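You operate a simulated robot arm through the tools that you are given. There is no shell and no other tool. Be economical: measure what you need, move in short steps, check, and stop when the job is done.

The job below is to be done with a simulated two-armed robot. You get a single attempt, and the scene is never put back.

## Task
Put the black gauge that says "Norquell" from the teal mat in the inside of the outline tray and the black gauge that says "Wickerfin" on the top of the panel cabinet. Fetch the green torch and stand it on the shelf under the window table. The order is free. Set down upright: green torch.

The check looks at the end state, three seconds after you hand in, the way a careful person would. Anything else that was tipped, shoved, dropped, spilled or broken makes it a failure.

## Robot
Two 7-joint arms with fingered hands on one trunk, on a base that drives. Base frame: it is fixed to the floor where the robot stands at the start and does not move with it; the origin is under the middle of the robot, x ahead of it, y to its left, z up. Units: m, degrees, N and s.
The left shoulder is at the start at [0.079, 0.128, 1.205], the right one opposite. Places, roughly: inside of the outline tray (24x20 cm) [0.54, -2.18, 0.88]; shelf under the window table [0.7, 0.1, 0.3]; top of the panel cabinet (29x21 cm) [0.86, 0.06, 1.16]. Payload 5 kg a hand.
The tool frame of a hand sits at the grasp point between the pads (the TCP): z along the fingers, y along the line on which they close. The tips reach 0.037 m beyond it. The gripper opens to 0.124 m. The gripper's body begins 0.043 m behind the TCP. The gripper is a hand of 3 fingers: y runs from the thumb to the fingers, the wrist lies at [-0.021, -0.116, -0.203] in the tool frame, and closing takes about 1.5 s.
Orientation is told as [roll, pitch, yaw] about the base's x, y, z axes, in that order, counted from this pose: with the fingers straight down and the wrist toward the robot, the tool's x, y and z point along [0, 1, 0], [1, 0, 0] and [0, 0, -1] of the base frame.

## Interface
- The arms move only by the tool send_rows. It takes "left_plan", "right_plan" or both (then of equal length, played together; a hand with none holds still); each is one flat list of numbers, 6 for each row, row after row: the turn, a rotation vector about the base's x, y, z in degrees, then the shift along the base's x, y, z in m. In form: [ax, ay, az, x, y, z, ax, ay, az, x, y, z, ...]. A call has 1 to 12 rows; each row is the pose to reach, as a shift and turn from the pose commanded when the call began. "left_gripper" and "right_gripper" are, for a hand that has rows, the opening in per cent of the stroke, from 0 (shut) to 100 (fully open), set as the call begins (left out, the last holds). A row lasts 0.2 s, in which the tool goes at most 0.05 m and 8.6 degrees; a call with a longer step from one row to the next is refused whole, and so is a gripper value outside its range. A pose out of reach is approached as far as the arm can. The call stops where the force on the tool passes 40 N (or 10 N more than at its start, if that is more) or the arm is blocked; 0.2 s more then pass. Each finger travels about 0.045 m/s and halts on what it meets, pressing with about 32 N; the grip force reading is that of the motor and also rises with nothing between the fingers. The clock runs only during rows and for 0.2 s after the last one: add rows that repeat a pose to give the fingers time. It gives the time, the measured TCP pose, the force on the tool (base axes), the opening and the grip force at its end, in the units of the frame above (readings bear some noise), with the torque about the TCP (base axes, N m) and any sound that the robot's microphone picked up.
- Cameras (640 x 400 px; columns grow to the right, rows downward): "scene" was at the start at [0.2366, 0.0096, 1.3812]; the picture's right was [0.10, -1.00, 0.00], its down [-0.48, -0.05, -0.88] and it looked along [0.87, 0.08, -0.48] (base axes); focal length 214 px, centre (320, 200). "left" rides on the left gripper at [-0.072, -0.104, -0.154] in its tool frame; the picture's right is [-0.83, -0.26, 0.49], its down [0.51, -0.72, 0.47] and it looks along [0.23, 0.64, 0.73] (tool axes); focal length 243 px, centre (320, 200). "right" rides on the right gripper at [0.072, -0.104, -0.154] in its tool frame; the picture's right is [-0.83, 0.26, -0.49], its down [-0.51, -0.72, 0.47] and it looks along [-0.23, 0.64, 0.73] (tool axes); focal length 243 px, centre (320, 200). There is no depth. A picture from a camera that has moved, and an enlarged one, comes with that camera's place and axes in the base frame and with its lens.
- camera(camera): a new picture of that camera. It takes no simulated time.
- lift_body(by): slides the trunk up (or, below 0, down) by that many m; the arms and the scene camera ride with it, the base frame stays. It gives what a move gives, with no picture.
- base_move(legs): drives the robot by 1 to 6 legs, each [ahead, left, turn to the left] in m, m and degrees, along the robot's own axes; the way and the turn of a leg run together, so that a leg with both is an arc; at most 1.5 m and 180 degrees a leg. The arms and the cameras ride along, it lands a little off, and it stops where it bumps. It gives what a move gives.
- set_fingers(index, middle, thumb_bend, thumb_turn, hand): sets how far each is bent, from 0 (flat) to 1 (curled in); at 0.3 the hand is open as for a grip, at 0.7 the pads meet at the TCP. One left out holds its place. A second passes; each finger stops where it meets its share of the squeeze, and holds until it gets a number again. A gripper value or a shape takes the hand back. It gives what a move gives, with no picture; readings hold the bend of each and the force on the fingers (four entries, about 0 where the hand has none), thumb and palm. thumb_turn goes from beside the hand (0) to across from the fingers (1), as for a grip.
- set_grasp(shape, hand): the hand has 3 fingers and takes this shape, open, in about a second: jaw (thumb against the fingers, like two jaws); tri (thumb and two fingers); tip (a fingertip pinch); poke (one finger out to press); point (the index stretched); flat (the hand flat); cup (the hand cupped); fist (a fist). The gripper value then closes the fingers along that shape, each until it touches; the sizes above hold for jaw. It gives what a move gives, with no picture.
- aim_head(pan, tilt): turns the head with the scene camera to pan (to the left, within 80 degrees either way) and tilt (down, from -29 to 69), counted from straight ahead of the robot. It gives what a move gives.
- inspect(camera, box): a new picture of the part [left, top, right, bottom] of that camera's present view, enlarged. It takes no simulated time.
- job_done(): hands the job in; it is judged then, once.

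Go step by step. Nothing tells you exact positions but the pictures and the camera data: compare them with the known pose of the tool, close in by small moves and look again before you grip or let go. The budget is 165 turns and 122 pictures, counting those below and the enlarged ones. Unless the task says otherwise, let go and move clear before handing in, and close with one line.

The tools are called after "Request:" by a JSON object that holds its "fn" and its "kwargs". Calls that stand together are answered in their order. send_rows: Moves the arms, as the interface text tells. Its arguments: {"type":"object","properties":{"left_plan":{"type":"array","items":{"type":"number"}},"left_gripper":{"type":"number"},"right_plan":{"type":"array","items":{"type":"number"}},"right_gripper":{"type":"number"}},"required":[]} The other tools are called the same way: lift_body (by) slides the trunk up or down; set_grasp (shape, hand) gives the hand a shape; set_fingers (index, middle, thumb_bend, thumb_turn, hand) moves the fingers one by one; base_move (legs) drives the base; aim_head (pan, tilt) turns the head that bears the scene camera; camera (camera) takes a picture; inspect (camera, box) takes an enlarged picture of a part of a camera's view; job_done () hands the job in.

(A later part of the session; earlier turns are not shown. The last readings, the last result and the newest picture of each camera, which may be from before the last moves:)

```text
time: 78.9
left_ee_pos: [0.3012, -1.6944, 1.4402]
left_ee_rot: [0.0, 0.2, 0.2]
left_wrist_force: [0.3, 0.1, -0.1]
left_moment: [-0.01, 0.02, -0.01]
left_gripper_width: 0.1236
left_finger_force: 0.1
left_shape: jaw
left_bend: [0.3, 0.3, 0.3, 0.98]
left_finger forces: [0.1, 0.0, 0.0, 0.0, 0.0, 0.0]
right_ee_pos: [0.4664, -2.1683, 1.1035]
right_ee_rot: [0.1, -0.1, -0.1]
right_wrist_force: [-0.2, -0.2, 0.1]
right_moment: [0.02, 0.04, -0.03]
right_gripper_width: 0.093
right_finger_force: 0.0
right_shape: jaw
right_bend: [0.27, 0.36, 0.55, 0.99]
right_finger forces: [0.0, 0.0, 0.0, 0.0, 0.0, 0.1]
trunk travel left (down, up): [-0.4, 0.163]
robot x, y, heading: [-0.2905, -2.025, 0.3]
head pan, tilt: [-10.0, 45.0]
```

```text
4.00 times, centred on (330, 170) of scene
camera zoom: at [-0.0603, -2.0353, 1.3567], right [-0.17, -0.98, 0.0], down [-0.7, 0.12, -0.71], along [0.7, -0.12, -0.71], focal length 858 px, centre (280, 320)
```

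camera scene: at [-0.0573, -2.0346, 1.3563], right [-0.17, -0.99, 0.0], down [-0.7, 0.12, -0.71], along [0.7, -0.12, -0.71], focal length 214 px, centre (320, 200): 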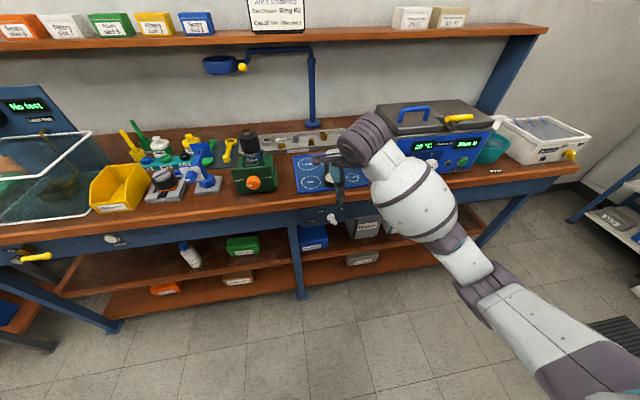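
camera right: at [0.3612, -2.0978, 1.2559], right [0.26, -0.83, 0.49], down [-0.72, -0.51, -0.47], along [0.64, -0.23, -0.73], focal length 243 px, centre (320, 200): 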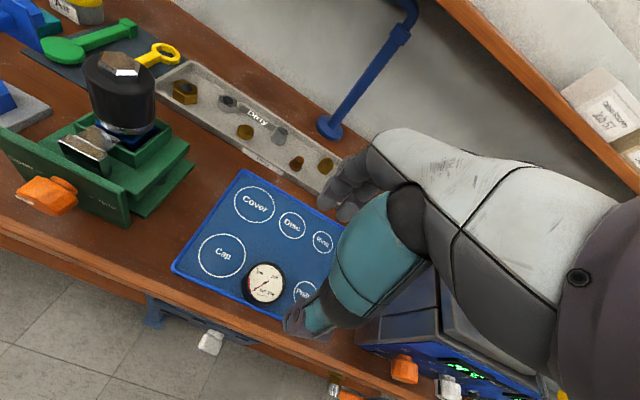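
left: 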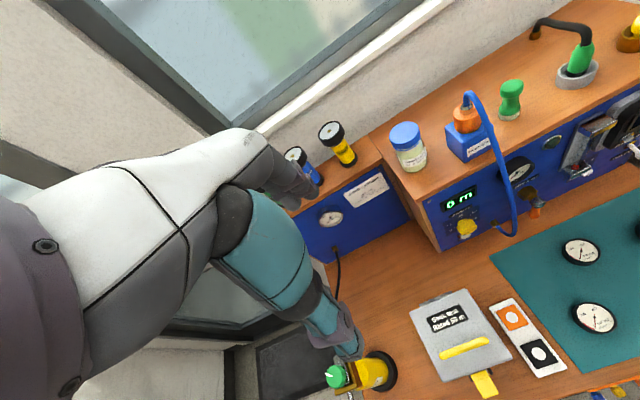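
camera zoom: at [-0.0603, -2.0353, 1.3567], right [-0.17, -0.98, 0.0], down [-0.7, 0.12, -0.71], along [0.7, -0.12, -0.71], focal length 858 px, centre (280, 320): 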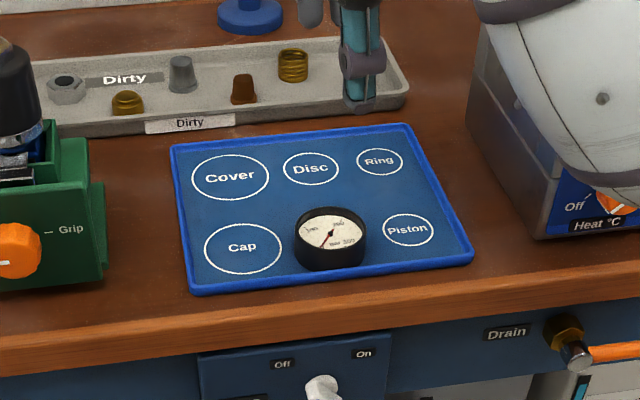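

The gauge is upright inside the tray, but right up against the front rim. I'll look closely at whether it is flat on the floor of the tray.

Request:
{"fn": "inspect", "kwargs": {"camera": "scene", "box": [315, 160, 355, 200]}}

Request:
{"fn": "inspect", "kwargs": {"camera": "right", "box": [220, 240, 310, 330]}}

```text
10.00 times, centred on (335, 180) of scene
camera zoom: at [-0.0603, -2.0353, 1.3567], right [-0.17, -0.98, 0.0], down [-0.7, 0.12, -0.71], along [0.7, -0.12, -0.71], focal length 2145 px, centre (170, 400)
```

zoom: 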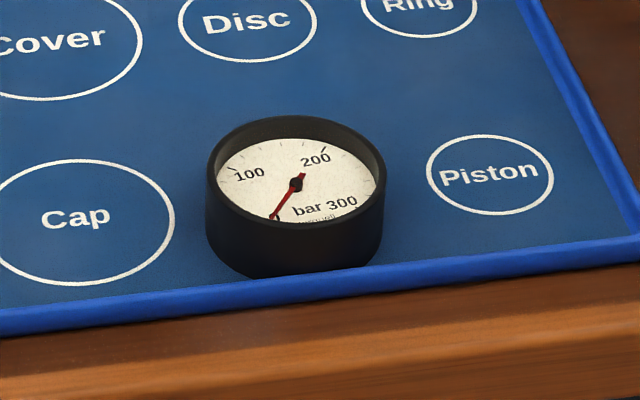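

```text
4.44 times, centred on (265, 285) of right
camera zoom: at [0.3612, -2.0978, 1.2559], right [0.26, -0.83, 0.49], down [-0.72, -0.51, -0.47], along [0.64, -0.23, -0.73], focal length 1078 px, centre (564, -178)
```

zoom: 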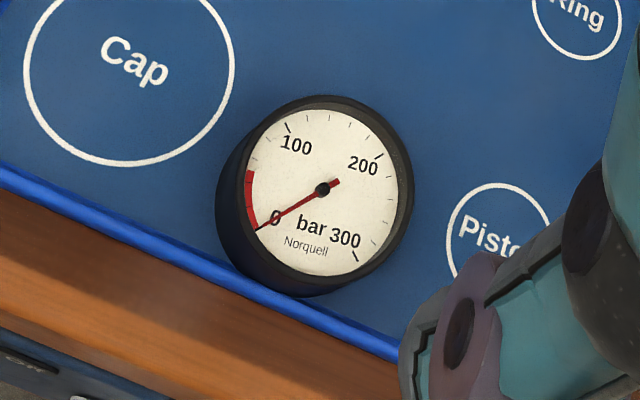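

It is flat and fully inside the rim, and the tray is unmoved, so I'll leave it. Now I raise the right hand, back off and drive to the left toward the torches.

Request:
{"fn": "send_rows", "kwargs": {"right_plan": [0, 0, 0, 0, 0, 0.045, 0, 0, 0, 0, 0, 0.09, 0, 0, 0, 0, 0, 0.13, 0, 0, 0, 0, 0, 0.13]}}

Request:
{"fn": "base_move", "kwargs": {"legs": [[-0.2, 0, 0]]}}

Request:
{"fn": "base_move", "kwargs": {"legs": [[0, 1.2, 0], [0, 1.1, 0]]}}

Request:
{"fn": "aim_head", "kwargs": {"pan": 0, "tilt": 35}}

Request:
{"fn": "camera", "kwargs": {"camera": "scene"}}

```text
time: 79.9
left_ee_pos: [0.3015, -1.6944, 1.4407]
left_ee_rot: [0.0, 0.2, 0.2]
left_wrist_force: [-0.6, 0.6, -0.3]
left_moment: [0.01, 0.0, -0.02]
left_gripper_width: 0.1239
left_finger_force: 0.1
left_shape: jaw
left_bend: [0.3, 0.3, 0.3, 0.98]
left_finger forces: [0.1, 0.0, 0.1, 0.0, 0.0, 0.1]
right_ee_pos: [0.4673, -2.1682, 1.2366]
right_ee_rot: [0.1, -0.2, -0.1]
right_wrist_force: [0.0, 0.9, -0.5]
right_moment: [0.03, -0.01, 0.0]
right_gripper_width: 0.0929
right_finger_force: 0.0
right_shape: jaw
right_bend: [0.27, 0.36, 0.55, 0.99]
right_finger forces: [0.0, 0.0, 0.0, 0.1, 0.0, 0.1]
trunk travel left (down, up): [-0.4, 0.163]
robot x, y, heading: [-0.2904, -2.0213, 0.3]
head pan, tilt: [-10.0, 45.0]
```

```text
time: 81.5
left_ee_pos: [0.1082, -1.6949, 1.4375]
left_ee_rot: [0.0, 0.5, 0.1]
left_wrist_force: [0.6, -1.0, 0.0]
left_moment: [-0.01, 0.01, 0.02]
left_gripper_width: 0.124
left_finger_force: 0.1
left_shape: jaw
left_bend: [0.3, 0.3, 0.3, 0.98]
left_finger forces: [0.1, 0.1, 0.1, 0.1, 0.0, 0.1]
right_ee_pos: [0.2734, -2.1687, 1.2341]
right_ee_rot: [0.1, 0.0, -0.2]
right_wrist_force: [0.0, -0.2, 0.6]
right_moment: [0.01, 0.06, -0.01]
right_gripper_width: 0.0931
right_finger_force: 0.1
right_shape: jaw
right_bend: [0.27, 0.36, 0.55, 0.99]
right_finger forces: [0.1, 0.0, 0.0, 0.0, 0.1, 0.2]
trunk travel left (down, up): [-0.4, 0.163]
robot x, y, heading: [-0.4857, -2.0242, 0.2]
head pan, tilt: [-10.0, 45.0]
```

```text
time: 101.6
left_ee_pos: [0.0893, 0.5843, 1.4389]
left_ee_rot: [-0.1, 0.2, 1.2]
left_wrist_force: [-1.0, 0.4, -0.2]
left_moment: [0.0, 0.0, -0.02]
left_gripper_width: 0.1239
left_finger_force: 0.0
left_shape: jaw
left_bend: [0.3, 0.3, 0.3, 0.98]
left_finger forces: [0.0, 0.1, 0.0, 0.0, 0.0, 0.0]
right_ee_pos: [0.2652, 0.1132, 1.2376]
right_ee_rot: [0.1, -0.2, 1.1]
right_wrist_force: [-0.4, -0.4, -0.7]
right_moment: [0.01, 0.01, -0.02]
right_gripper_width: 0.0929
right_finger_force: 0.1
right_shape: jaw
right_bend: [0.27, 0.36, 0.55, 0.99]
right_finger forces: [0.0, 0.0, 0.1, 0.0, 0.1, 0.0]
trunk travel left (down, up): [-0.4, 0.163]
robot x, y, heading: [-0.4888, 0.242, 1.1]
head pan, tilt: [-10.0, 45.0]
```

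```text
time: 102.3
left_ee_pos: [0.0903, 0.5852, 1.4392]
left_ee_rot: [-0.1, 0.1, 1.2]
left_wrist_force: [-0.3, 0.4, 0.3]
left_moment: [-0.01, -0.02, -0.01]
left_gripper_width: 0.1236
left_finger_force: 0.1
left_shape: jaw
left_bend: [0.3, 0.3, 0.3, 0.98]
left_finger forces: [0.0, 0.1, 0.0, 0.0, 0.0, 0.0]
right_ee_pos: [0.2657, 0.1128, 1.2375]
right_ee_rot: [0.1, -0.2, 1.0]
right_wrist_force: [-0.7, -0.2, 0.4]
right_moment: [0.02, -0.03, 0.0]
right_gripper_width: 0.0932
right_finger_force: 0.1
right_shape: jaw
right_bend: [0.27, 0.36, 0.55, 0.99]
right_finger forces: [0.0, 0.1, 0.1, 0.0, 0.0, 0.0]
trunk travel left (down, up): [-0.4, 0.163]
robot x, y, heading: [-0.4909, 0.2464, 0.9]
head pan, tilt: [0.0, 35.0]
```

```text
64 pictures are left
camera scene: at [-0.2563, 0.2508, 1.3716], right [0.02, -1.0, 0.0], down [-0.57, -0.01, -0.82], along [0.82, 0.02, -0.57], focal length 214 px, centre (320, 200)
```

scene: 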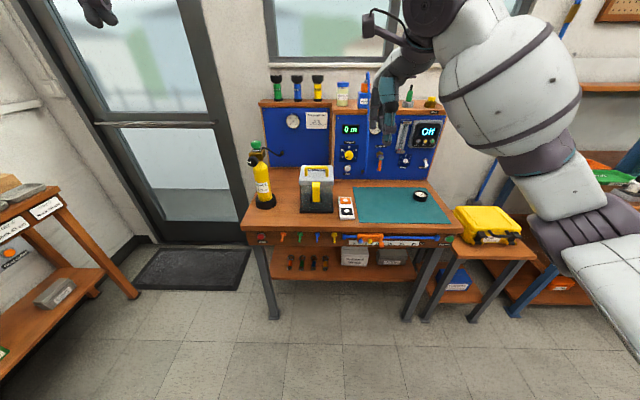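

I can see the window table with its shelf; some things are already on it. I'll enlarge the shelf and the torches.

Request:
{"fn": "inspect", "kwargs": {"camera": "scene", "box": [235, 220, 475, 325]}}

Request:
{"fn": "inspect", "kwargs": {"camera": "scene", "box": [255, 65, 345, 115]}}

```text
2.67 times, centred on (355, 272) of scene
camera zoom: at [-0.2563, 0.2508, 1.3716], right [0.02, -1.0, 0.0], down [-0.57, -0.01, -0.82], along [0.82, 0.02, -0.57], focal length 572 px, centre (227, 7)
```

zoom: 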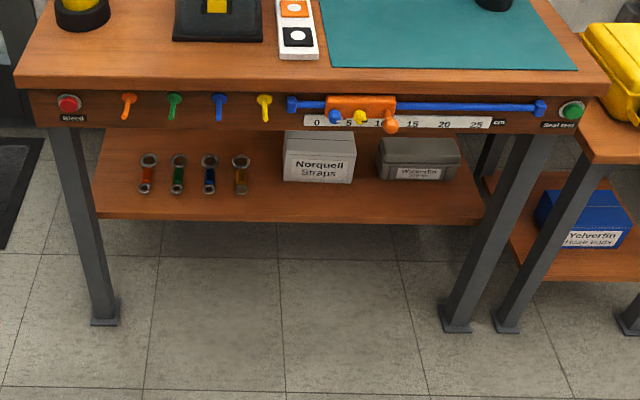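

```text
7.11 times, centred on (300, 90) of scene
camera zoom: at [-0.2563, 0.2508, 1.3716], right [0.02, -1.0, 0.0], down [-0.57, -0.01, -0.82], along [0.82, 0.02, -0.57], focal length 1525 px, centre (462, 982)
```

zoom: 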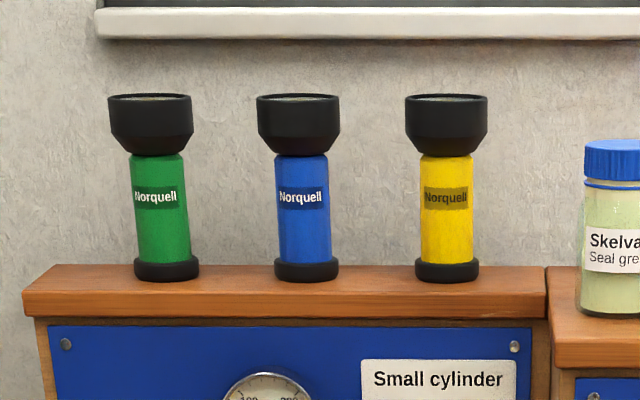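

The green torch stands at about (0.925, 0.48), on a top at z≈1.165. Its body is about 4.5 cm thick, from z≈1.18 to 1.25. I'll pick it with the right hand held horizontally, thumb in the gap toward the blue torch. I drive left first and turn the hand in free space.

Request:
{"fn": "base_move", "kwargs": {"legs": [[0.1, 0.26, -0.9]]}}

Request:
{"fn": "send_rows", "kwargs": {"right_plan": [-4.9, -4.9, 4.9, 0, 0, 0.01, -9.8, -9.8, 9.8, 0, 0, 0.02, -14.7, -14.7, 14.7, 0, 0, 0.02, -19.6, -19.6, 19.6, 0, 0, 0.02, -24.5, -24.5, 24.5, 0, 0, 0.02, -29.4, -29.4, 29.4, 0, 0, 0.02, -34.3, -34.3, 34.3, 0, 0, 0.02, -34.3, -34.3, 34.3, 0, 0, 0.02], "right_gripper": 100}}

Request:
{"fn": "camera", "kwargs": {"camera": "scene"}}

```text
time: 105.1
left_ee_pos: [0.1913, 0.8289, 1.4403]
left_ee_rot: [0.1, 0.2, 0.5]
left_wrist_force: [-0.4, 0.2, 0.1]
left_moment: [0.03, -0.01, 0.03]
left_gripper_width: 0.1238
left_finger_force: 0.1
left_shape: jaw
left_bend: [0.3, 0.3, 0.3, 0.98]
left_finger forces: [0.0, 0.0, 0.0, 0.0, 0.0, 0.0]
right_ee_pos: [0.3605, 0.3562, 1.2369]
right_ee_rot: [0.1, -0.2, 0.1]
right_wrist_force: [-1.0, 0.0, 1.2]
right_moment: [0.03, 0.02, 0.02]
right_gripper_width: 0.0931
right_finger_force: 0.2
right_shape: jaw
right_bend: [0.27, 0.36, 0.55, 0.99]
right_finger forces: [0.0, 0.0, 0.1, 0.0, 0.1, 0.0]
trunk travel left (down, up): [-0.4, 0.163]
robot x, y, heading: [-0.3945, 0.5027, 0.3]
head pan, tilt: [0.0, 35.0]
```

```text
time: 106.9
left_ee_pos: [0.1913, 0.8307, 1.439]
left_ee_rot: [-0.1, 0.1, 0.6]
left_wrist_force: [-0.7, 0.8, 1.0]
left_moment: [0.01, 0.03, 0.01]
left_gripper_width: 0.1236
left_finger_force: 0.1
left_shape: jaw
left_bend: [0.3, 0.3, 0.3, 0.98]
left_finger forces: [0.0, 0.1, 0.1, 0.0, 0.0, 0.0]
right_ee_pos: [0.3611, 0.3576, 1.2572]
right_ee_rot: [-44.6, -19.4, 44.9]
right_wrist_force: [0.5, 0.0, 0.1]
right_moment: [-0.01, 0.01, 0.03]
right_gripper_width: 0.1238
right_finger_force: 0.0
right_shape: jaw
right_bend: [0.3, 0.3, 0.3, 0.98]
right_finger forces: [0.0, 0.0, 0.1, 0.0, 0.0, 0.0]
trunk travel left (down, up): [-0.4, 0.163]
robot x, y, heading: [-0.3943, 0.4974, 0.4]
head pan, tilt: [0.0, 35.0]
```

```text
61 pictures are left
camera scene: at [-0.1591, 0.5018, 1.3716], right [0.01, -1.0, 0.0], down [-0.57, 0.0, -0.82], along [0.82, 0.01, -0.57], focal length 214 px, centre (320, 200)
```

scene: 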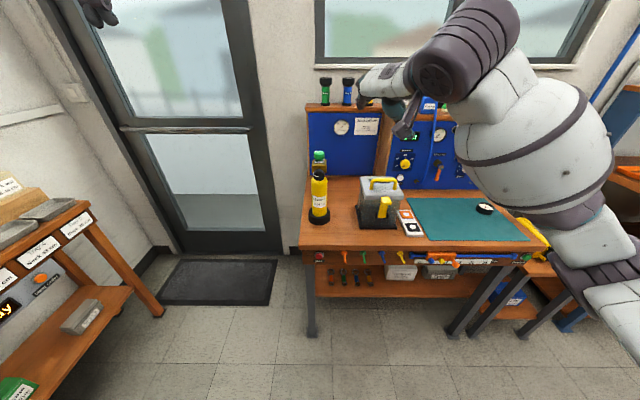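

The turn works, so I'll finish the second half.

Request:
{"fn": "send_rows", "kwargs": {"right_plan": [-4.9, -4.9, 4.9, 0, 0, 0, -9.8, -9.8, 9.8, 0, 0, 0, -14.7, -14.7, 14.7, 0, 0, 0, -19.6, -19.6, 19.6, 0, 0, 0, -24.5, -24.5, 24.5, 0, 0, 0, -29.4, -29.4, 29.4, 0, 0, 0, -34.3, -34.3, 34.3, 0, 0, 0, -35, -35, 35, 0, 0, 0, -35, -35, 35, 0, 0, 0]}}

Request:
{"fn": "camera", "kwargs": {"camera": "scene"}}

Request:
{"fn": "camera", "kwargs": {"camera": "right"}}

```text
time: 108.9
left_ee_pos: [0.19, 0.8313, 1.4377]
left_ee_rot: [0.0, 0.3, 0.5]
left_wrist_force: [-0.6, 0.4, -0.4]
left_moment: [-0.03, -0.02, -0.02]
left_gripper_width: 0.1239
left_finger_force: 0.1
left_shape: jaw
left_bend: [0.3, 0.3, 0.3, 0.98]
left_finger forces: [0.0, 0.0, 0.1, 0.0, 0.0, 0.1]
right_ee_pos: [0.3608, 0.3569, 1.2565]
right_ee_rot: [-90.0, 0.3, 90.2]
right_wrist_force: [-0.7, 0.0, 0.5]
right_moment: [0.02, 0.01, 0.01]
right_gripper_width: 0.1238
right_finger_force: 0.0
right_shape: jaw
right_bend: [0.3, 0.3, 0.3, 0.98]
right_finger forces: [0.1, 0.1, 0.0, 0.0, 0.0, 0.0]
trunk travel left (down, up): [-0.4, 0.163]
robot x, y, heading: [-0.3955, 0.4975, 0.4]
head pan, tilt: [0.0, 35.0]
```

```text
60 pictures are left
camera scene: at [-0.1591, 0.5016, 1.3716], right [0.01, -1.0, 0.0], down [-0.57, 0.0, -0.82], along [0.82, 0.01, -0.57], focal length 214 px, centre (320, 200)
```

scene: 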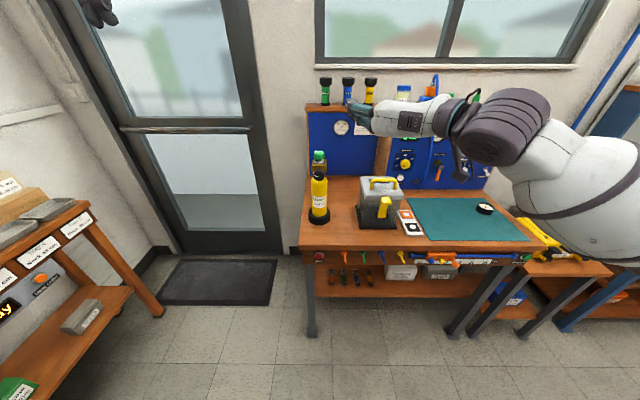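

```text
59 pictures are left
camera right: at [0.2087, 0.2509, 1.1836], right [-0.49, 0.26, 0.83], down [0.47, -0.72, 0.51], along [0.73, 0.64, 0.23], focal length 243 px, centre (320, 200)
```

right: 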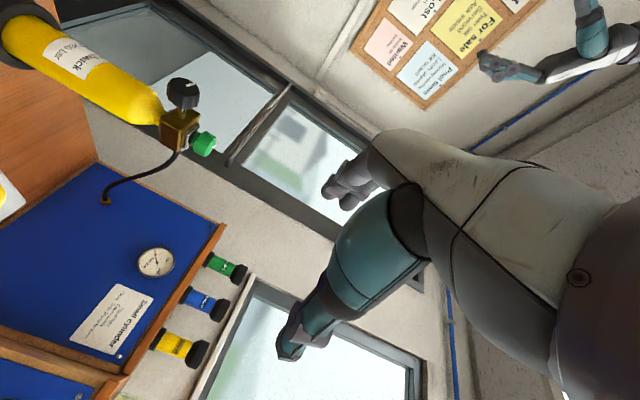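

Both views agree on the green torch at (0.93, 0.482). I'm driving forward to get within reach.

Request:
{"fn": "base_move", "kwargs": {"legs": [[0.36, 0, -0.4]]}}

Request:
{"fn": "aim_head", "kwargs": {"pan": 0, "tilt": 20}}

Request:
{"fn": "camera", "kwargs": {"camera": "scene"}}

Request:
{"fn": "camera", "kwargs": {"camera": "right"}}

```text
time: 111.2
left_ee_pos: [0.5563, 0.8322, 1.4401]
left_ee_rot: [0.1, 0.2, 0.5]
left_wrist_force: [0.5, 0.5, -0.1]
left_moment: [-0.01, 0.0, -0.01]
left_gripper_width: 0.1239
left_finger_force: 0.1
left_shape: jaw
left_bend: [0.3, 0.3, 0.3, 0.98]
left_finger forces: [0.1, 0.0, 0.0, 0.1, 0.1, 0.1]
right_ee_pos: [0.7252, 0.3599, 1.2573]
right_ee_rot: [-90.1, 0.3, 90.1]
right_wrist_force: [-0.4, -0.5, 0.2]
right_moment: [0.03, 0.03, 0.02]
right_gripper_width: 0.1237
right_finger_force: 0.0
right_shape: jaw
right_bend: [0.3, 0.3, 0.3, 0.98]
right_finger forces: [0.1, 0.1, 0.0, 0.0, 0.0, 0.0]
trunk travel left (down, up): [-0.4, 0.163]
robot x, y, heading: [-0.0325, 0.5019, 0.4]
head pan, tilt: [0.0, 35.0]
```

```text
time: 112.0
left_ee_pos: [0.558, 0.8331, 1.4388]
left_ee_rot: [0.1, 0.2, 0.6]
left_wrist_force: [0.2, 0.0, -0.5]
left_moment: [-0.03, 0.0, 0.01]
left_gripper_width: 0.1238
left_finger_force: 0.2
left_shape: jaw
left_bend: [0.3, 0.3, 0.3, 0.98]
left_finger forces: [0.0, 0.0, 0.1, 0.0, 0.1, 0.1]
right_ee_pos: [0.7273, 0.36, 1.2562]
right_ee_rot: [-89.9, 0.3, 90.0]
right_wrist_force: [-0.3, 0.1, 0.3]
right_moment: [0.03, 0.0, -0.03]
right_gripper_width: 0.1238
right_finger_force: 0.1
right_shape: jaw
right_bend: [0.3, 0.3, 0.3, 0.98]
right_finger forces: [0.1, 0.0, 0.1, 0.0, 0.0, 0.0]
trunk travel left (down, up): [-0.4, 0.163]
robot x, y, heading: [-0.0283, 0.5021, 0.6]
head pan, tilt: [0.0, 20.0]
```

```text
58 pictures are left
camera scene: at [0.2122, 0.5041, 1.3953], right [0.01, -1.0, 0.0], down [-0.34, 0.0, -0.94], along [0.94, 0.01, -0.34], focal length 214 px, centre (320, 200)
```

scene: 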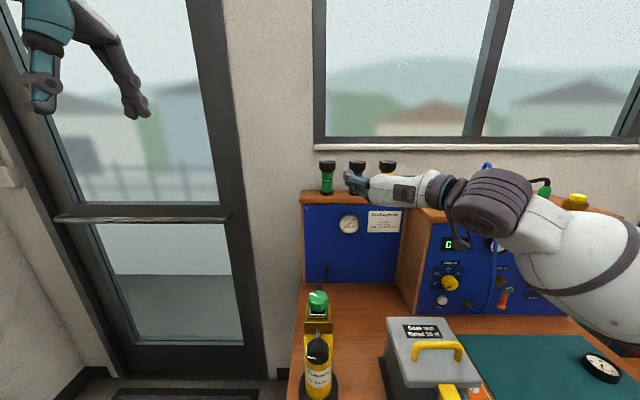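

```text
57 pictures are left
camera right: at [0.5746, 0.2531, 1.1834], right [-0.49, 0.26, 0.83], down [0.47, -0.72, 0.51], along [0.73, 0.64, 0.23], focal length 243 px, centre (320, 200)
```

right: 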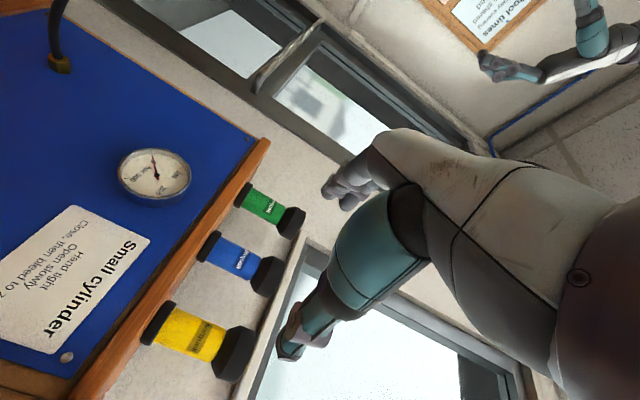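

The torch centre is at (0.925, 0.485) and its mid-body at z≈1.215. I'll line up in front of it with the hand partly closed.

Request:
{"fn": "send_rows", "kwargs": {"right_plan": [0, 0, 0, 0.01, 0.03, -0.01, 0, 0, 0, 0.02, 0.06, -0.02, 0, 0, 0, 0.04, 0.09, -0.03, 0, 0, 0, 0.06, 0.115, -0.041, 0, 0, 0, 0.085, 0.129, -0.041, 0, 0, 0, 0.085, 0.129, -0.041], "right_gripper": 68}}

Request:
{"fn": "camera", "kwargs": {"camera": "right"}}

Request:
{"fn": "inspect", "kwargs": {"camera": "scene", "box": [290, 140, 450, 240]}}

```text
time: 113.4
left_ee_pos: [0.5561, 0.8321, 1.4409]
left_ee_rot: [0.1, 0.3, 0.5]
left_wrist_force: [-0.2, 0.1, 1.1]
left_moment: [0.0, 0.0, 0.0]
left_gripper_width: 0.1238
left_finger_force: 0.1
left_shape: jaw
left_bend: [0.3, 0.3, 0.3, 0.98]
left_finger forces: [0.0, 0.0, 0.0, 0.1, 0.0, 0.0]
right_ee_pos: [0.8113, 0.4903, 1.2141]
right_ee_rot: [-90.0, 0.2, 90.1]
right_wrist_force: [0.0, -0.3, 0.6]
right_moment: [0.04, -0.04, 0.02]
right_gripper_width: 0.0846
right_finger_force: 0.1
right_shape: jaw
right_bend: [0.27, 0.38, 0.6, 0.99]
right_finger forces: [0.0, 0.0, 0.0, 0.1, 0.0, 0.0]
trunk travel left (down, up): [-0.4, 0.163]
robot x, y, heading: [-0.0324, 0.4981, 0.3]
head pan, tilt: [0.0, 20.0]
```

```text
56 pictures are left
camera right: at [0.658, 0.3827, 1.1411], right [-0.49, 0.26, 0.83], down [0.47, -0.72, 0.51], along [0.73, 0.64, 0.23], focal length 243 px, centre (320, 200)
```

right: 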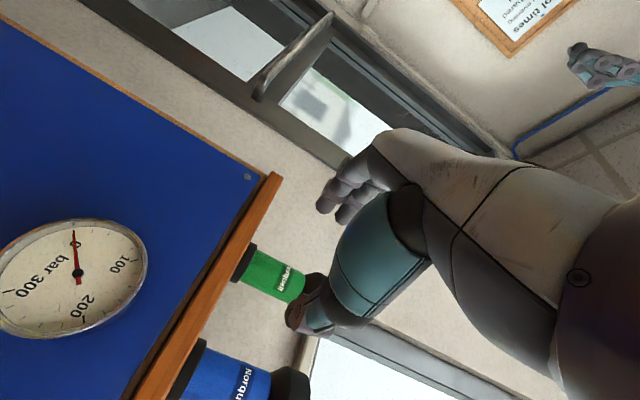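

```text
4.00 times, centred on (370, 190) of scene
camera zoom: at [0.211, 0.5034, 1.3956], right [0.01, -1.0, 0.0], down [-0.34, 0.0, -0.94], along [0.94, 0.01, -0.34], focal length 858 px, centre (120, 240)
```

zoom: 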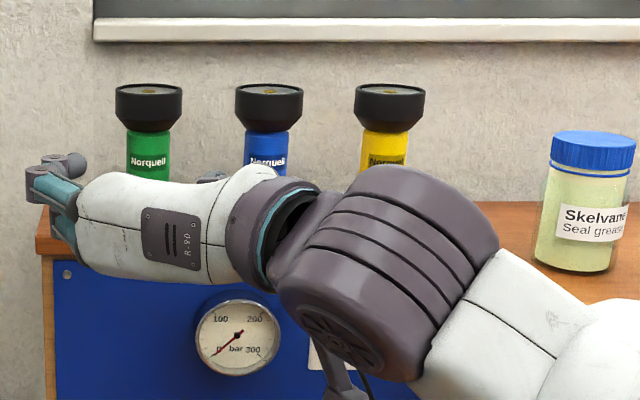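

The hand underside is close to the cabinet edge level. I'll tilt the fingers 12° down, shift slightly left so the thumb stays clear of the blue torch, and creep forward.

Request:
{"fn": "send_rows", "kwargs": {"right_plan": [0, 6, 0, 0, 0.004, 0.003, 0, 12, 0, 0, 0.007, 0.006, 0, 12, 0, 0.02, 0.007, 0.006, 0, 12, 0, 0.04, 0.007, 0.006, 0, 12, 0, 0.055, 0.007, 0.006, 0, 12, 0, 0.055, 0.007, 0.006], "right_gripper": 64}}

Request:
{"fn": "camera", "kwargs": {"camera": "right"}}

Request:
{"fn": "inspect", "kwargs": {"camera": "scene", "box": [290, 140, 450, 240]}}

```text
time: 114.8
left_ee_pos: [0.556, 0.8333, 1.4394]
left_ee_rot: [0.1, 0.3, 0.5]
left_wrist_force: [0.2, -0.1, -0.6]
left_moment: [-0.01, -0.01, -0.04]
left_gripper_width: 0.124
left_finger_force: 0.0
left_shape: jaw
left_bend: [0.3, 0.3, 0.3, 0.98]
left_finger forces: [0.1, 0.0, 0.0, 0.0, 0.0, 0.1]
right_ee_pos: [0.8668, 0.4965, 1.2213]
right_ee_rot: [-77.9, 0.2, 90.2]
right_wrist_force: [0.4, 0.6, -0.5]
right_moment: [0.0, -0.01, -0.02]
right_gripper_width: 0.0799
right_finger_force: 0.0
right_shape: jaw
right_bend: [0.73, 0.39, 0.62, 1.0]
right_finger forces: [0.0, 0.0, 0.0, 0.0, 0.0, 0.0]
trunk travel left (down, up): [-0.4, 0.163]
robot x, y, heading: [-0.0299, 0.5033, 0.1]
head pan, tilt: [0.0, 20.0]
```

```text
54 pictures are left
camera right: at [0.7027, 0.3899, 1.1822], right [-0.31, 0.26, 0.91], down [0.57, -0.72, 0.4], along [0.76, 0.64, 0.07], focal length 243 px, centre (320, 200)
```

right: 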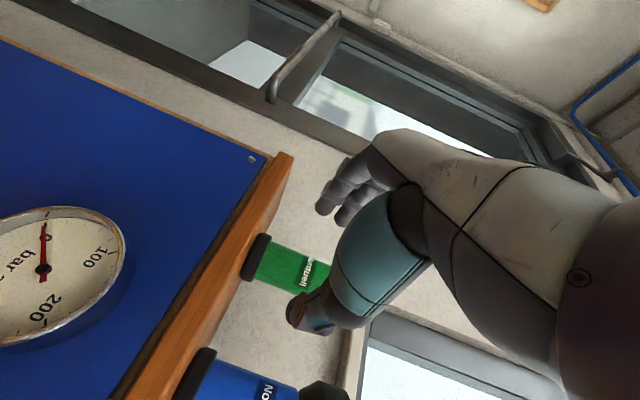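

```text
4.00 times, centred on (370, 190) of scene
camera zoom: at [0.2115, 0.5039, 1.3955], right [0.01, -1.0, 0.0], down [-0.34, 0.0, -0.94], along [0.94, 0.01, -0.34], focal length 858 px, centre (120, 240)
```

zoom: 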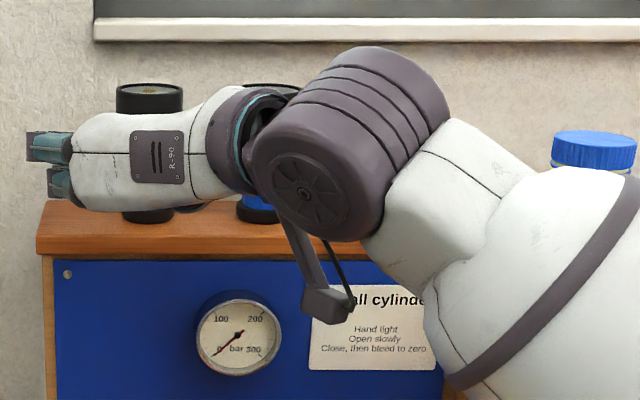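

The thumb is between the green and blue torches with margin on both sides. I'll re-open slightly and creep forward to the torch.

Request:
{"fn": "send_rows", "kwargs": {"right_plan": [0, 0, 0, 0, 0, 0, 0, 0, 0, 0.01, 0, 0, 0, 0, 0, 0.02, 0, 0, 0, 0, 0, 0.03, 0, 0, 0, 0, 0, 0.03, 0, 0], "right_gripper": 70}}

Request:
{"fn": "camera", "kwargs": {"camera": "right"}}

Request:
{"fn": "inspect", "kwargs": {"camera": "scene", "box": [290, 140, 450, 240]}}

```text
time: 116.0
left_ee_pos: [0.5564, 0.8338, 1.4392]
left_ee_rot: [0.1, 0.2, 0.5]
left_wrist_force: [0.8, -0.1, 0.0]
left_moment: [-0.02, 0.02, -0.03]
left_gripper_width: 0.1238
left_finger_force: 0.0
left_shape: jaw
left_bend: [0.3, 0.3, 0.3, 0.98]
left_finger forces: [0.1, 0.1, 0.0, 0.0, 0.0, 0.0]
right_ee_pos: [0.8968, 0.4939, 1.2234]
right_ee_rot: [-78.0, 0.3, 90.2]
right_wrist_force: [0.2, 0.1, -0.4]
right_moment: [-0.02, 0.02, -0.01]
right_gripper_width: 0.0866
right_finger_force: 0.0
right_shape: jaw
right_bend: [0.27, 0.37, 0.59, 0.99]
right_finger forces: [0.0, 0.1, 0.0, 0.1, 0.1, 0.0]
trunk travel left (down, up): [-0.4, 0.163]
robot x, y, heading: [-0.0289, 0.5011, 0.3]
head pan, tilt: [0.0, 20.0]
```

```text
52 pictures are left
camera right: at [0.7326, 0.3879, 1.1829], right [-0.31, 0.26, 0.91], down [0.57, -0.72, 0.4], along [0.76, 0.64, 0.07], focal length 243 px, centre (320, 200)
```

right: 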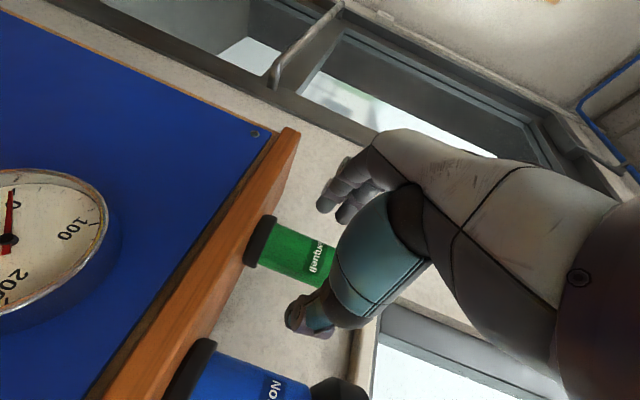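

```text
4.00 times, centred on (370, 190) of scene
camera zoom: at [0.2114, 0.504, 1.3955], right [0.01, -1.0, 0.0], down [-0.34, 0.0, -0.94], along [0.94, 0.01, -0.34], focal length 858 px, centre (120, 240)
```

zoom: 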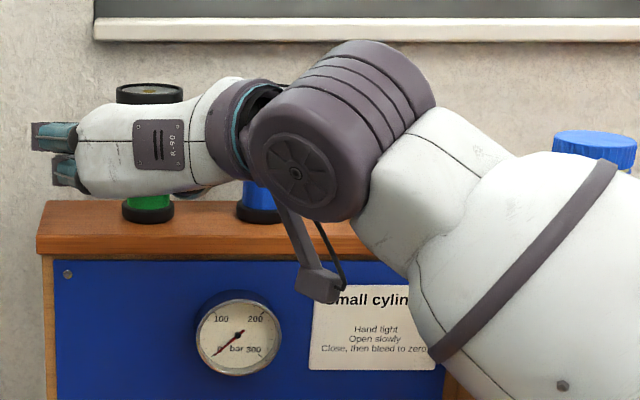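

Request:
{"fn": "send_rows", "kwargs": {"right_plan": [0, 0, 0, 0.008, 0, -0.003, 0, 0, 0, 0.016, 0, -0.006, 0, 0, 0, 0.023, 0, -0.006, 0, 0, 0, 0.023, 0, -0.006]}}

Request:
{"fn": "camera", "kwargs": {"camera": "right"}}

```text
time: 117.0
left_ee_pos: [0.5561, 0.8329, 1.4391]
left_ee_rot: [0.2, 0.1, 0.5]
left_wrist_force: [-0.7, -0.2, -0.1]
left_moment: [-0.03, -0.03, 0.01]
left_gripper_width: 0.1238
left_finger_force: 0.1
left_shape: jaw
left_bend: [0.3, 0.3, 0.3, 0.98]
left_finger forces: [0.0, 0.0, 0.0, 0.0, 0.0, 0.1]
right_ee_pos: [0.9197, 0.4954, 1.2156]
right_ee_rot: [-77.9, 0.2, 90.2]
right_wrist_force: [0.2, 0.5, -0.6]
right_moment: [0.02, 0.01, -0.02]
right_gripper_width: 0.0865
right_finger_force: 0.0
right_shape: jaw
right_bend: [0.27, 0.37, 0.59, 0.99]
right_finger forces: [0.0, 0.1, 0.0, 0.0, 0.1, 0.1]
trunk travel left (down, up): [-0.4, 0.163]
robot x, y, heading: [-0.024, 0.5051, 0.2]
head pan, tilt: [0.0, 20.0]
```

```text
50 pictures are left
camera right: at [0.7557, 0.3894, 1.1766], right [-0.31, 0.26, 0.91], down [0.57, -0.72, 0.4], along [0.76, 0.64, 0.07], focal length 243 px, centre (320, 200)
```

right: 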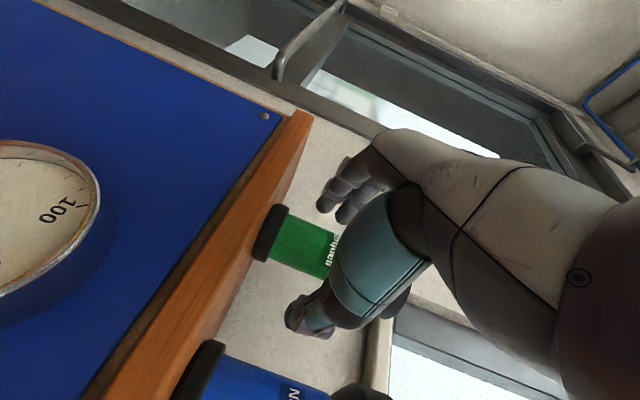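

The torch is between thumb and fingers. Closing.

Request:
{"fn": "send_rows", "kwargs": {"right_plan": [0, 0, 0, 0, 0, 0, 0, 0, 0, 0, 0, 0, 0, 0, 0, 0, 0, 0, 0, 0, 0, 0, 0, 0, 0, 0, 0, 0, 0, 0, 0, 0, 0, 0, 0, 0, 0, 0, 0, 0, 0, 0], "right_gripper": 0}}

Request:
{"fn": "camera", "kwargs": {"camera": "right"}}

Request:
{"fn": "inspect", "kwargs": {"camera": "scene", "box": [290, 140, 450, 240]}}

```text
time: 118.6
left_ee_pos: [0.5572, 0.8322, 1.4386]
left_ee_rot: [0.0, 0.2, 0.5]
left_wrist_force: [-0.3, -0.2, -0.1]
left_moment: [-0.02, 0.03, 0.01]
left_gripper_width: 0.1239
left_finger_force: 0.0
left_shape: jaw
left_bend: [0.3, 0.3, 0.3, 0.98]
left_finger forces: [0.0, 0.1, 0.1, 0.0, 0.0, 0.1]
right_ee_pos: [0.9193, 0.4963, 1.2162]
right_ee_rot: [-78.0, 0.2, 90.3]
right_wrist_force: [0.3, 1.0, 2.2]
right_moment: [0.1, -0.03, -0.01]
right_gripper_width: 0.0183
right_finger_force: 32.0
right_shape: jaw
right_bend: [0.7, 0.7, 0.76, 1.0]
right_finger forces: [21.9, 4.0, 0.0, 0.0, 23.6, 0.0]
trunk travel left (down, up): [-0.4, 0.163]
robot x, y, heading: [-0.0273, 0.5018, 0.4]
head pan, tilt: [0.0, 20.0]
```

```text
49 pictures are left
camera right: at [0.7555, 0.3897, 1.177], right [-0.31, 0.26, 0.91], down [0.57, -0.72, 0.4], along [0.76, 0.64, 0.07], focal length 243 px, centre (320, 200)
```

right: 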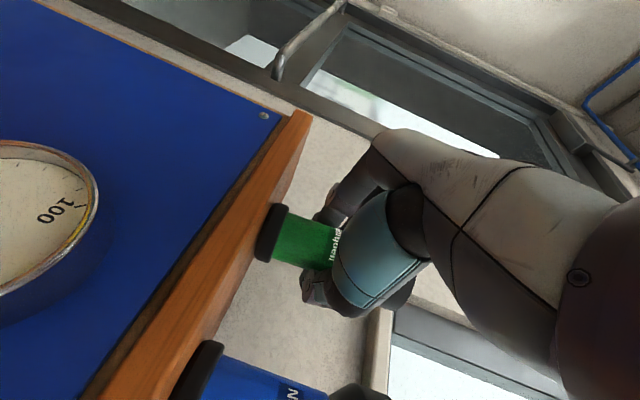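

```text
4.00 times, centred on (370, 190) of scene
camera zoom: at [0.2113, 0.5042, 1.3955], right [0.01, -1.0, 0.0], down [-0.34, 0.0, -0.94], along [0.94, 0.01, -0.34], focal length 858 px, centre (120, 240)
```

zoom: 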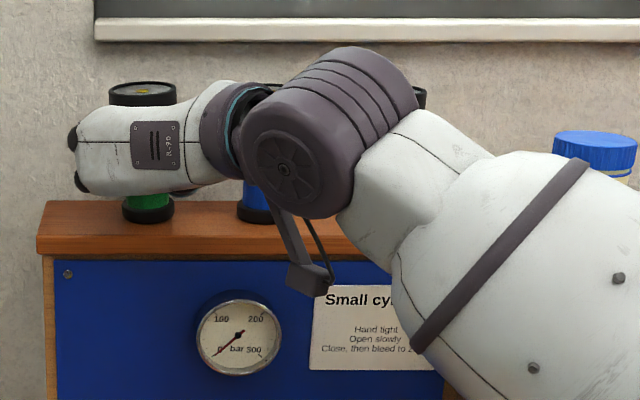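

It grips, though the torch seems to lean very slightly. I'll lift a little and check.

Request:
{"fn": "send_rows", "kwargs": {"right_plan": [0, 0, 0, 0, 0, 0.01, 0, 0, 0, 0, 0, 0.025, 0, 0, 0, 0, 0, 0.04, 0, 0, 0, 0, 0, 0.04]}}

Request:
{"fn": "camera", "kwargs": {"camera": "right"}}

Request:
{"fn": "inspect", "kwargs": {"camera": "scene", "box": [290, 140, 450, 240]}}

```text
time: 119.6
left_ee_pos: [0.5575, 0.8329, 1.4392]
left_ee_rot: [0.1, 0.1, 0.6]
left_wrist_force: [-1.0, 1.8, 0.1]
left_moment: [0.0, 0.01, -0.01]
left_gripper_width: 0.1241
left_finger_force: 0.0
left_shape: jaw
left_bend: [0.3, 0.3, 0.3, 0.98]
left_finger forces: [0.0, 0.0, 0.0, 0.0, 0.1, 0.0]
right_ee_pos: [0.9204, 0.4963, 1.2542]
right_ee_rot: [-77.9, 0.2, 90.1]
right_wrist_force: [0.2, 0.0, -2.7]
right_moment: [0.06, 0.0, -0.02]
right_gripper_width: 0.0177
right_finger_force: 32.1
right_shape: jaw
right_bend: [0.7, 0.7, 0.77, 1.0]
right_finger forces: [22.3, 2.8, 0.0, 0.0, 22.7, 0.1]
trunk travel left (down, up): [-0.4, 0.163]
robot x, y, heading: [-0.0232, 0.4977, 0.3]
head pan, tilt: [0.0, 20.0]
```

```text
47 pictures are left
camera right: at [0.7562, 0.3895, 1.2161], right [-0.31, 0.26, 0.91], down [0.57, -0.72, 0.4], along [0.76, 0.64, 0.07], focal length 243 px, centre (320, 200)
```

right: 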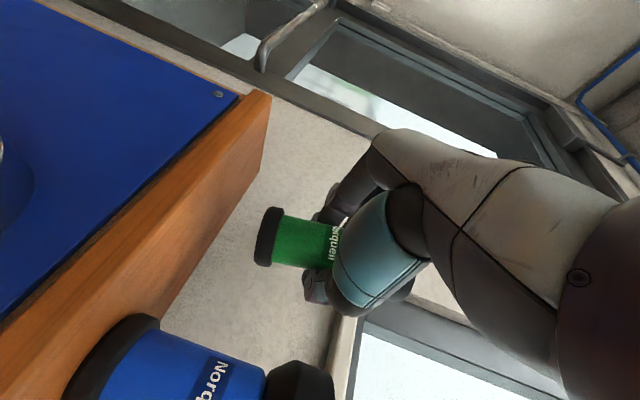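

```text
4.00 times, centred on (370, 190) of scene
camera zoom: at [0.2123, 0.5039, 1.3953], right [0.01, -1.0, 0.0], down [-0.34, 0.0, -0.94], along [0.94, 0.01, -0.34], focal length 858 px, centre (120, 240)
```

zoom: 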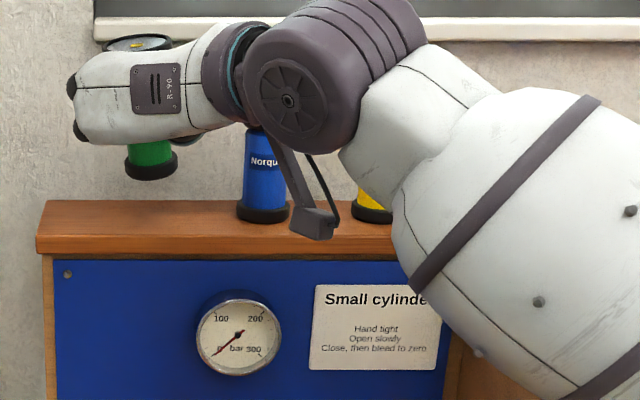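

Held, but the torch leans about 8° to the left in the hand; I'll correct that before setting it down. I back out now and bring it in.

Request:
{"fn": "send_rows", "kwargs": {"right_plan": [0, 0, 0, -0.02, 0, 0.03, 0, 0, 0, -0.06, 0, 0.04, 0, 0, 0, -0.105, 0, 0.04, 0, 0, 0, -0.15, 0, 0.04, 0, 0, 0, -0.19, 0, 0.04, 0, 0, 0, -0.19, 0, 0.04]}}

Request:
{"fn": "base_move", "kwargs": {"legs": [[-0.5, 0, 0]]}}

Request:
{"fn": "aim_head", "kwargs": {"pan": 0, "tilt": 25}}

Request:
{"fn": "camera", "kwargs": {"camera": "scene"}}

Request:
{"fn": "camera", "kwargs": {"camera": "left"}}

```text
time: 121.0
left_ee_pos: [0.5586, 0.833, 1.4379]
left_ee_rot: [0.1, 0.1, 0.5]
left_wrist_force: [-0.1, -0.2, 0.1]
left_moment: [0.01, -0.04, 0.01]
left_gripper_width: 0.1238
left_finger_force: 0.0
left_shape: jaw
left_bend: [0.3, 0.3, 0.3, 0.98]
left_finger forces: [0.0, 0.0, 0.0, 0.0, 0.0, 0.0]
right_ee_pos: [0.7318, 0.496, 1.2977]
right_ee_rot: [-77.9, 0.2, 90.2]
right_wrist_force: [0.4, 0.6, -3.2]
right_moment: [0.04, 0.0, 0.01]
right_gripper_width: 0.0174
right_finger_force: 32.4
right_shape: jaw
right_bend: [0.7, 0.7, 0.77, 1.0]
right_finger forces: [22.5, 2.5, 0.0, 0.1, 22.6, 0.1]
trunk travel left (down, up): [-0.4, 0.163]
robot x, y, heading: [-0.0324, 0.5019, 0.4]
head pan, tilt: [0.0, 20.0]
```

```text
time: 124.0
left_ee_pos: [0.0589, 0.8312, 1.439]
left_ee_rot: [0.1, 0.3, 0.7]
left_wrist_force: [0.4, -1.4, -1.2]
left_moment: [0.01, -0.01, 0.0]
left_gripper_width: 0.1237
left_finger_force: 0.1
left_shape: jaw
left_bend: [0.3, 0.3, 0.3, 0.98]
left_finger forces: [0.0, 0.0, 0.0, 0.0, 0.0, 0.1]
right_ee_pos: [0.2332, 0.4947, 1.2965]
right_ee_rot: [-77.8, 0.2, 90.5]
right_wrist_force: [0.6, 0.0, -3.3]
right_moment: [0.01, -0.01, -0.01]
right_gripper_width: 0.0179
right_finger_force: 32.4
right_shape: jaw
right_bend: [0.7, 0.7, 0.77, 1.0]
right_finger forces: [22.5, 2.4, 0.1, 0.1, 22.5, 0.0]
trunk travel left (down, up): [-0.4, 0.163]
robot x, y, heading: [-0.5248, 0.4984, 0.8]
head pan, tilt: [0.0, 20.0]
```

```text
time: 124.6
left_ee_pos: [0.0575, 0.8309, 1.4397]
left_ee_rot: [0.2, 0.4, 0.8]
left_wrist_force: [0.6, -0.6, 0.5]
left_moment: [0.03, 0.0, -0.01]
left_gripper_width: 0.124
left_finger_force: 0.0
left_shape: jaw
left_bend: [0.3, 0.3, 0.3, 0.98]
left_finger forces: [0.0, 0.0, 0.0, 0.1, 0.0, 0.1]
right_ee_pos: [0.231, 0.494, 1.2981]
right_ee_rot: [-77.9, 0.2, 90.5]
right_wrist_force: [-0.3, 0.0, -2.6]
right_moment: [0.01, -0.01, -0.04]
right_gripper_width: 0.0177
right_finger_force: 31.5
right_shape: jaw
right_bend: [0.7, 0.7, 0.77, 1.0]
right_finger forces: [22.4, 2.5, 0.1, 0.0, 22.5, 0.1]
trunk travel left (down, up): [-0.4, 0.163]
robot x, y, heading: [-0.524, 0.4977, 0.4]
head pan, tilt: [0.0, 25.0]
```

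```text
45 pictures are left
camera scene: at [-0.2873, 0.5004, 1.3874], right [0.01, -1.0, 0.0], down [-0.42, -0.01, -0.91], along [0.91, 0.01, -0.42], focal length 214 px, centre (320, 200)
```

scene: 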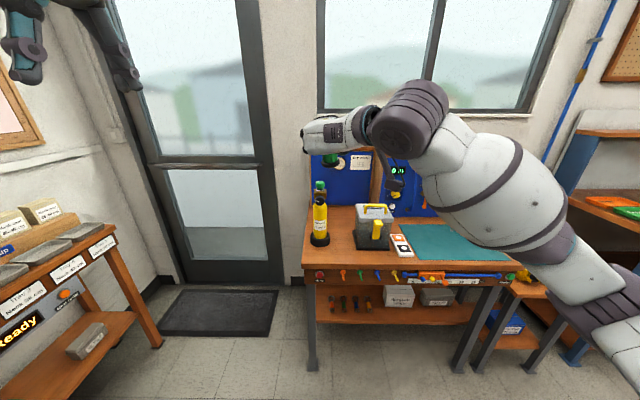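

```text
44 pictures are left
camera left: at [-0.0449, 0.7574, 1.5932], right [-0.25, -0.83, -0.49], down [-0.73, 0.5, -0.47], along [0.63, 0.24, -0.73], focal length 243 px, centre (320, 200)
```

left: 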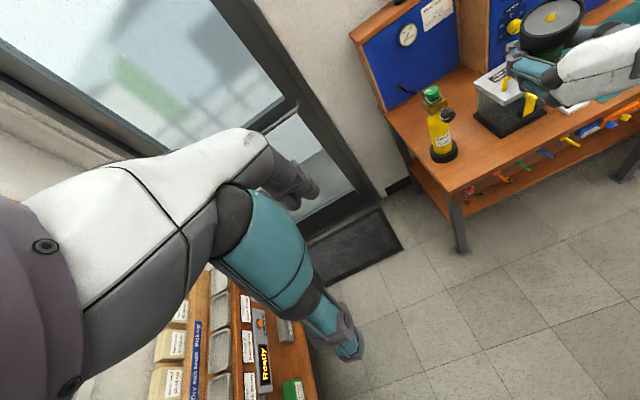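

I lower the trunk fully to see under the table and get the shelf within reach.

Request:
{"fn": "lift_body", "kwargs": {"by": -0.4}}

Request:
{"fn": "base_move", "kwargs": {"legs": [[0, -0.3, -0.5]]}}

Request:
{"fn": "aim_head", "kwargs": {"pan": 0, "tilt": 32}}

Request:
{"fn": "camera", "kwargs": {"camera": "scene"}}

```text
time: 128.4
left_ee_pos: [0.0572, 0.8317, 1.0402]
left_ee_rot: [0.0, 0.3, 0.7]
left_wrist_force: [0.1, 0.1, 0.2]
left_moment: [-0.01, 0.01, 0.0]
left_gripper_width: 0.1241
left_finger_force: 0.1
left_shape: jaw
left_bend: [0.3, 0.3, 0.3, 0.98]
left_finger forces: [0.0, 0.1, 0.1, 0.0, 0.1, 0.0]
right_ee_pos: [0.2316, 0.4946, 0.8987]
right_ee_rot: [-77.9, 0.3, 90.5]
right_wrist_force: [0.4, -0.5, -2.4]
right_moment: [0.04, 0.0, -0.02]
right_gripper_width: 0.0176
right_finger_force: 31.5
right_shape: jaw
right_bend: [0.7, 0.7, 0.77, 1.0]
right_finger forces: [22.6, 2.3, 0.0, 0.0, 22.4, 0.0]
trunk travel left (down, up): [0.0, 0.563]
robot x, y, heading: [-0.5236, 0.4983, 1.1]
head pan, tilt: [0.0, 25.0]
```

```text
time: 131.7
left_ee_pos: [0.0619, 0.528, 1.0391]
left_ee_rot: [0.1, 0.2, 0.3]
left_wrist_force: [0.7, 0.0, 0.2]
left_moment: [0.0, 0.01, 0.0]
left_gripper_width: 0.1237
left_finger_force: 0.0
left_shape: jaw
left_bend: [0.3, 0.3, 0.3, 0.98]
left_finger forces: [0.0, 0.0, 0.1, 0.0, 0.0, 0.0]
right_ee_pos: [0.2352, 0.1891, 0.8981]
right_ee_rot: [-77.9, 0.2, 90.0]
right_wrist_force: [-1.0, -0.2, -3.7]
right_moment: [0.04, 0.02, 0.01]
right_gripper_width: 0.0173
right_finger_force: 32.4
right_shape: jaw
right_bend: [0.7, 0.7, 0.77, 1.0]
right_finger forces: [22.6, 2.2, 0.0, 0.1, 22.4, 0.1]
trunk travel left (down, up): [0.0, 0.563]
robot x, y, heading: [-0.524, 0.2011, 0.3]
head pan, tilt: [0.0, 25.0]
```

```text
time: 132.3
left_ee_pos: [0.0621, 0.5275, 1.0397]
left_ee_rot: [0.0, 0.3, 0.4]
left_wrist_force: [-0.5, -0.1, 0.7]
left_moment: [0.0, -0.01, 0.0]
left_gripper_width: 0.1236
left_finger_force: 0.0
left_shape: jaw
left_bend: [0.3, 0.3, 0.3, 0.98]
left_finger forces: [0.0, 0.1, 0.0, 0.0, 0.0, 0.0]
right_ee_pos: [0.2352, 0.1902, 0.8978]
right_ee_rot: [-77.9, 0.3, 90.1]
right_wrist_force: [0.0, -0.6, -3.1]
right_moment: [-0.01, 0.01, 0.02]
right_gripper_width: 0.0177
right_finger_force: 32.2
right_shape: jaw
right_bend: [0.7, 0.7, 0.77, 1.0]
right_finger forces: [22.7, 2.2, 0.0, 0.0, 22.5, 0.1]
trunk travel left (down, up): [0.0, 0.563]
robot x, y, heading: [-0.5235, 0.1963, 0.3]
head pan, tilt: [0.0, 32.0]
```

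```text
43 pictures are left
camera scene: at [-0.1677, 0.2006, 0.9587], right [0.0, -1.0, 0.0], down [-0.53, 0.0, -0.85], along [0.85, 0.0, -0.53], focal length 214 px, centre (320, 200)
```

scene: 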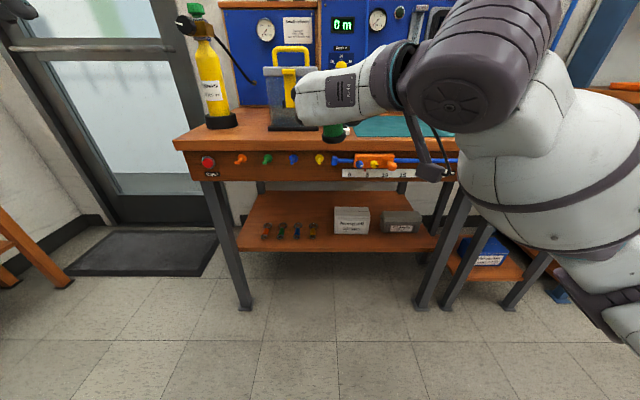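

The shelf is well visible now. I'll enlarge it.

Request:
{"fn": "inspect", "kwargs": {"camera": "scene", "box": [190, 170, 450, 270]}}

Request:
{"fn": "inspect", "kwargs": {"camera": "scene", "box": [280, 50, 440, 150]}}

```text
2.46 times, centred on (320, 220) of scene
camera zoom: at [-0.1677, 0.2006, 0.9587], right [0.0, -1.0, 0.0], down [-0.53, 0.0, -0.85], along [0.85, 0.0, -0.53], focal length 528 px, centre (320, 151)
```

zoom: 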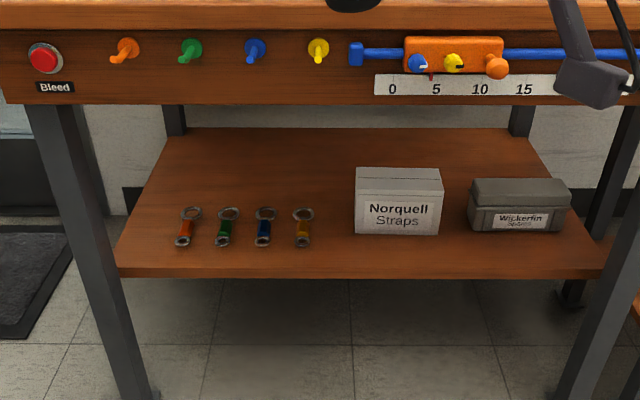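

```text
4.00 times, centred on (360, 100) of scene
camera zoom: at [-0.1677, 0.2006, 0.9587], right [0.0, -1.0, 0.0], down [-0.53, 0.0, -0.85], along [0.85, 0.0, -0.53], focal length 858 px, centre (160, 600)
```

zoom: 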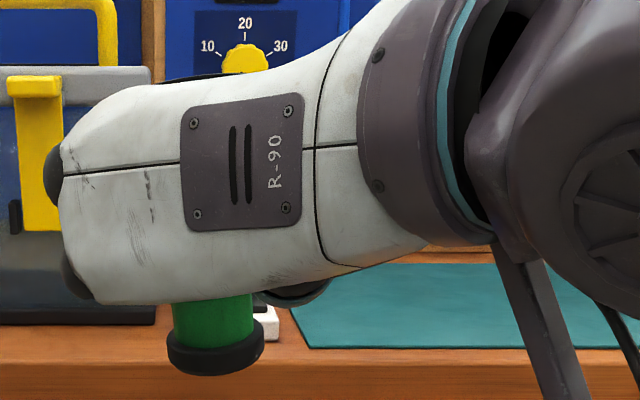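

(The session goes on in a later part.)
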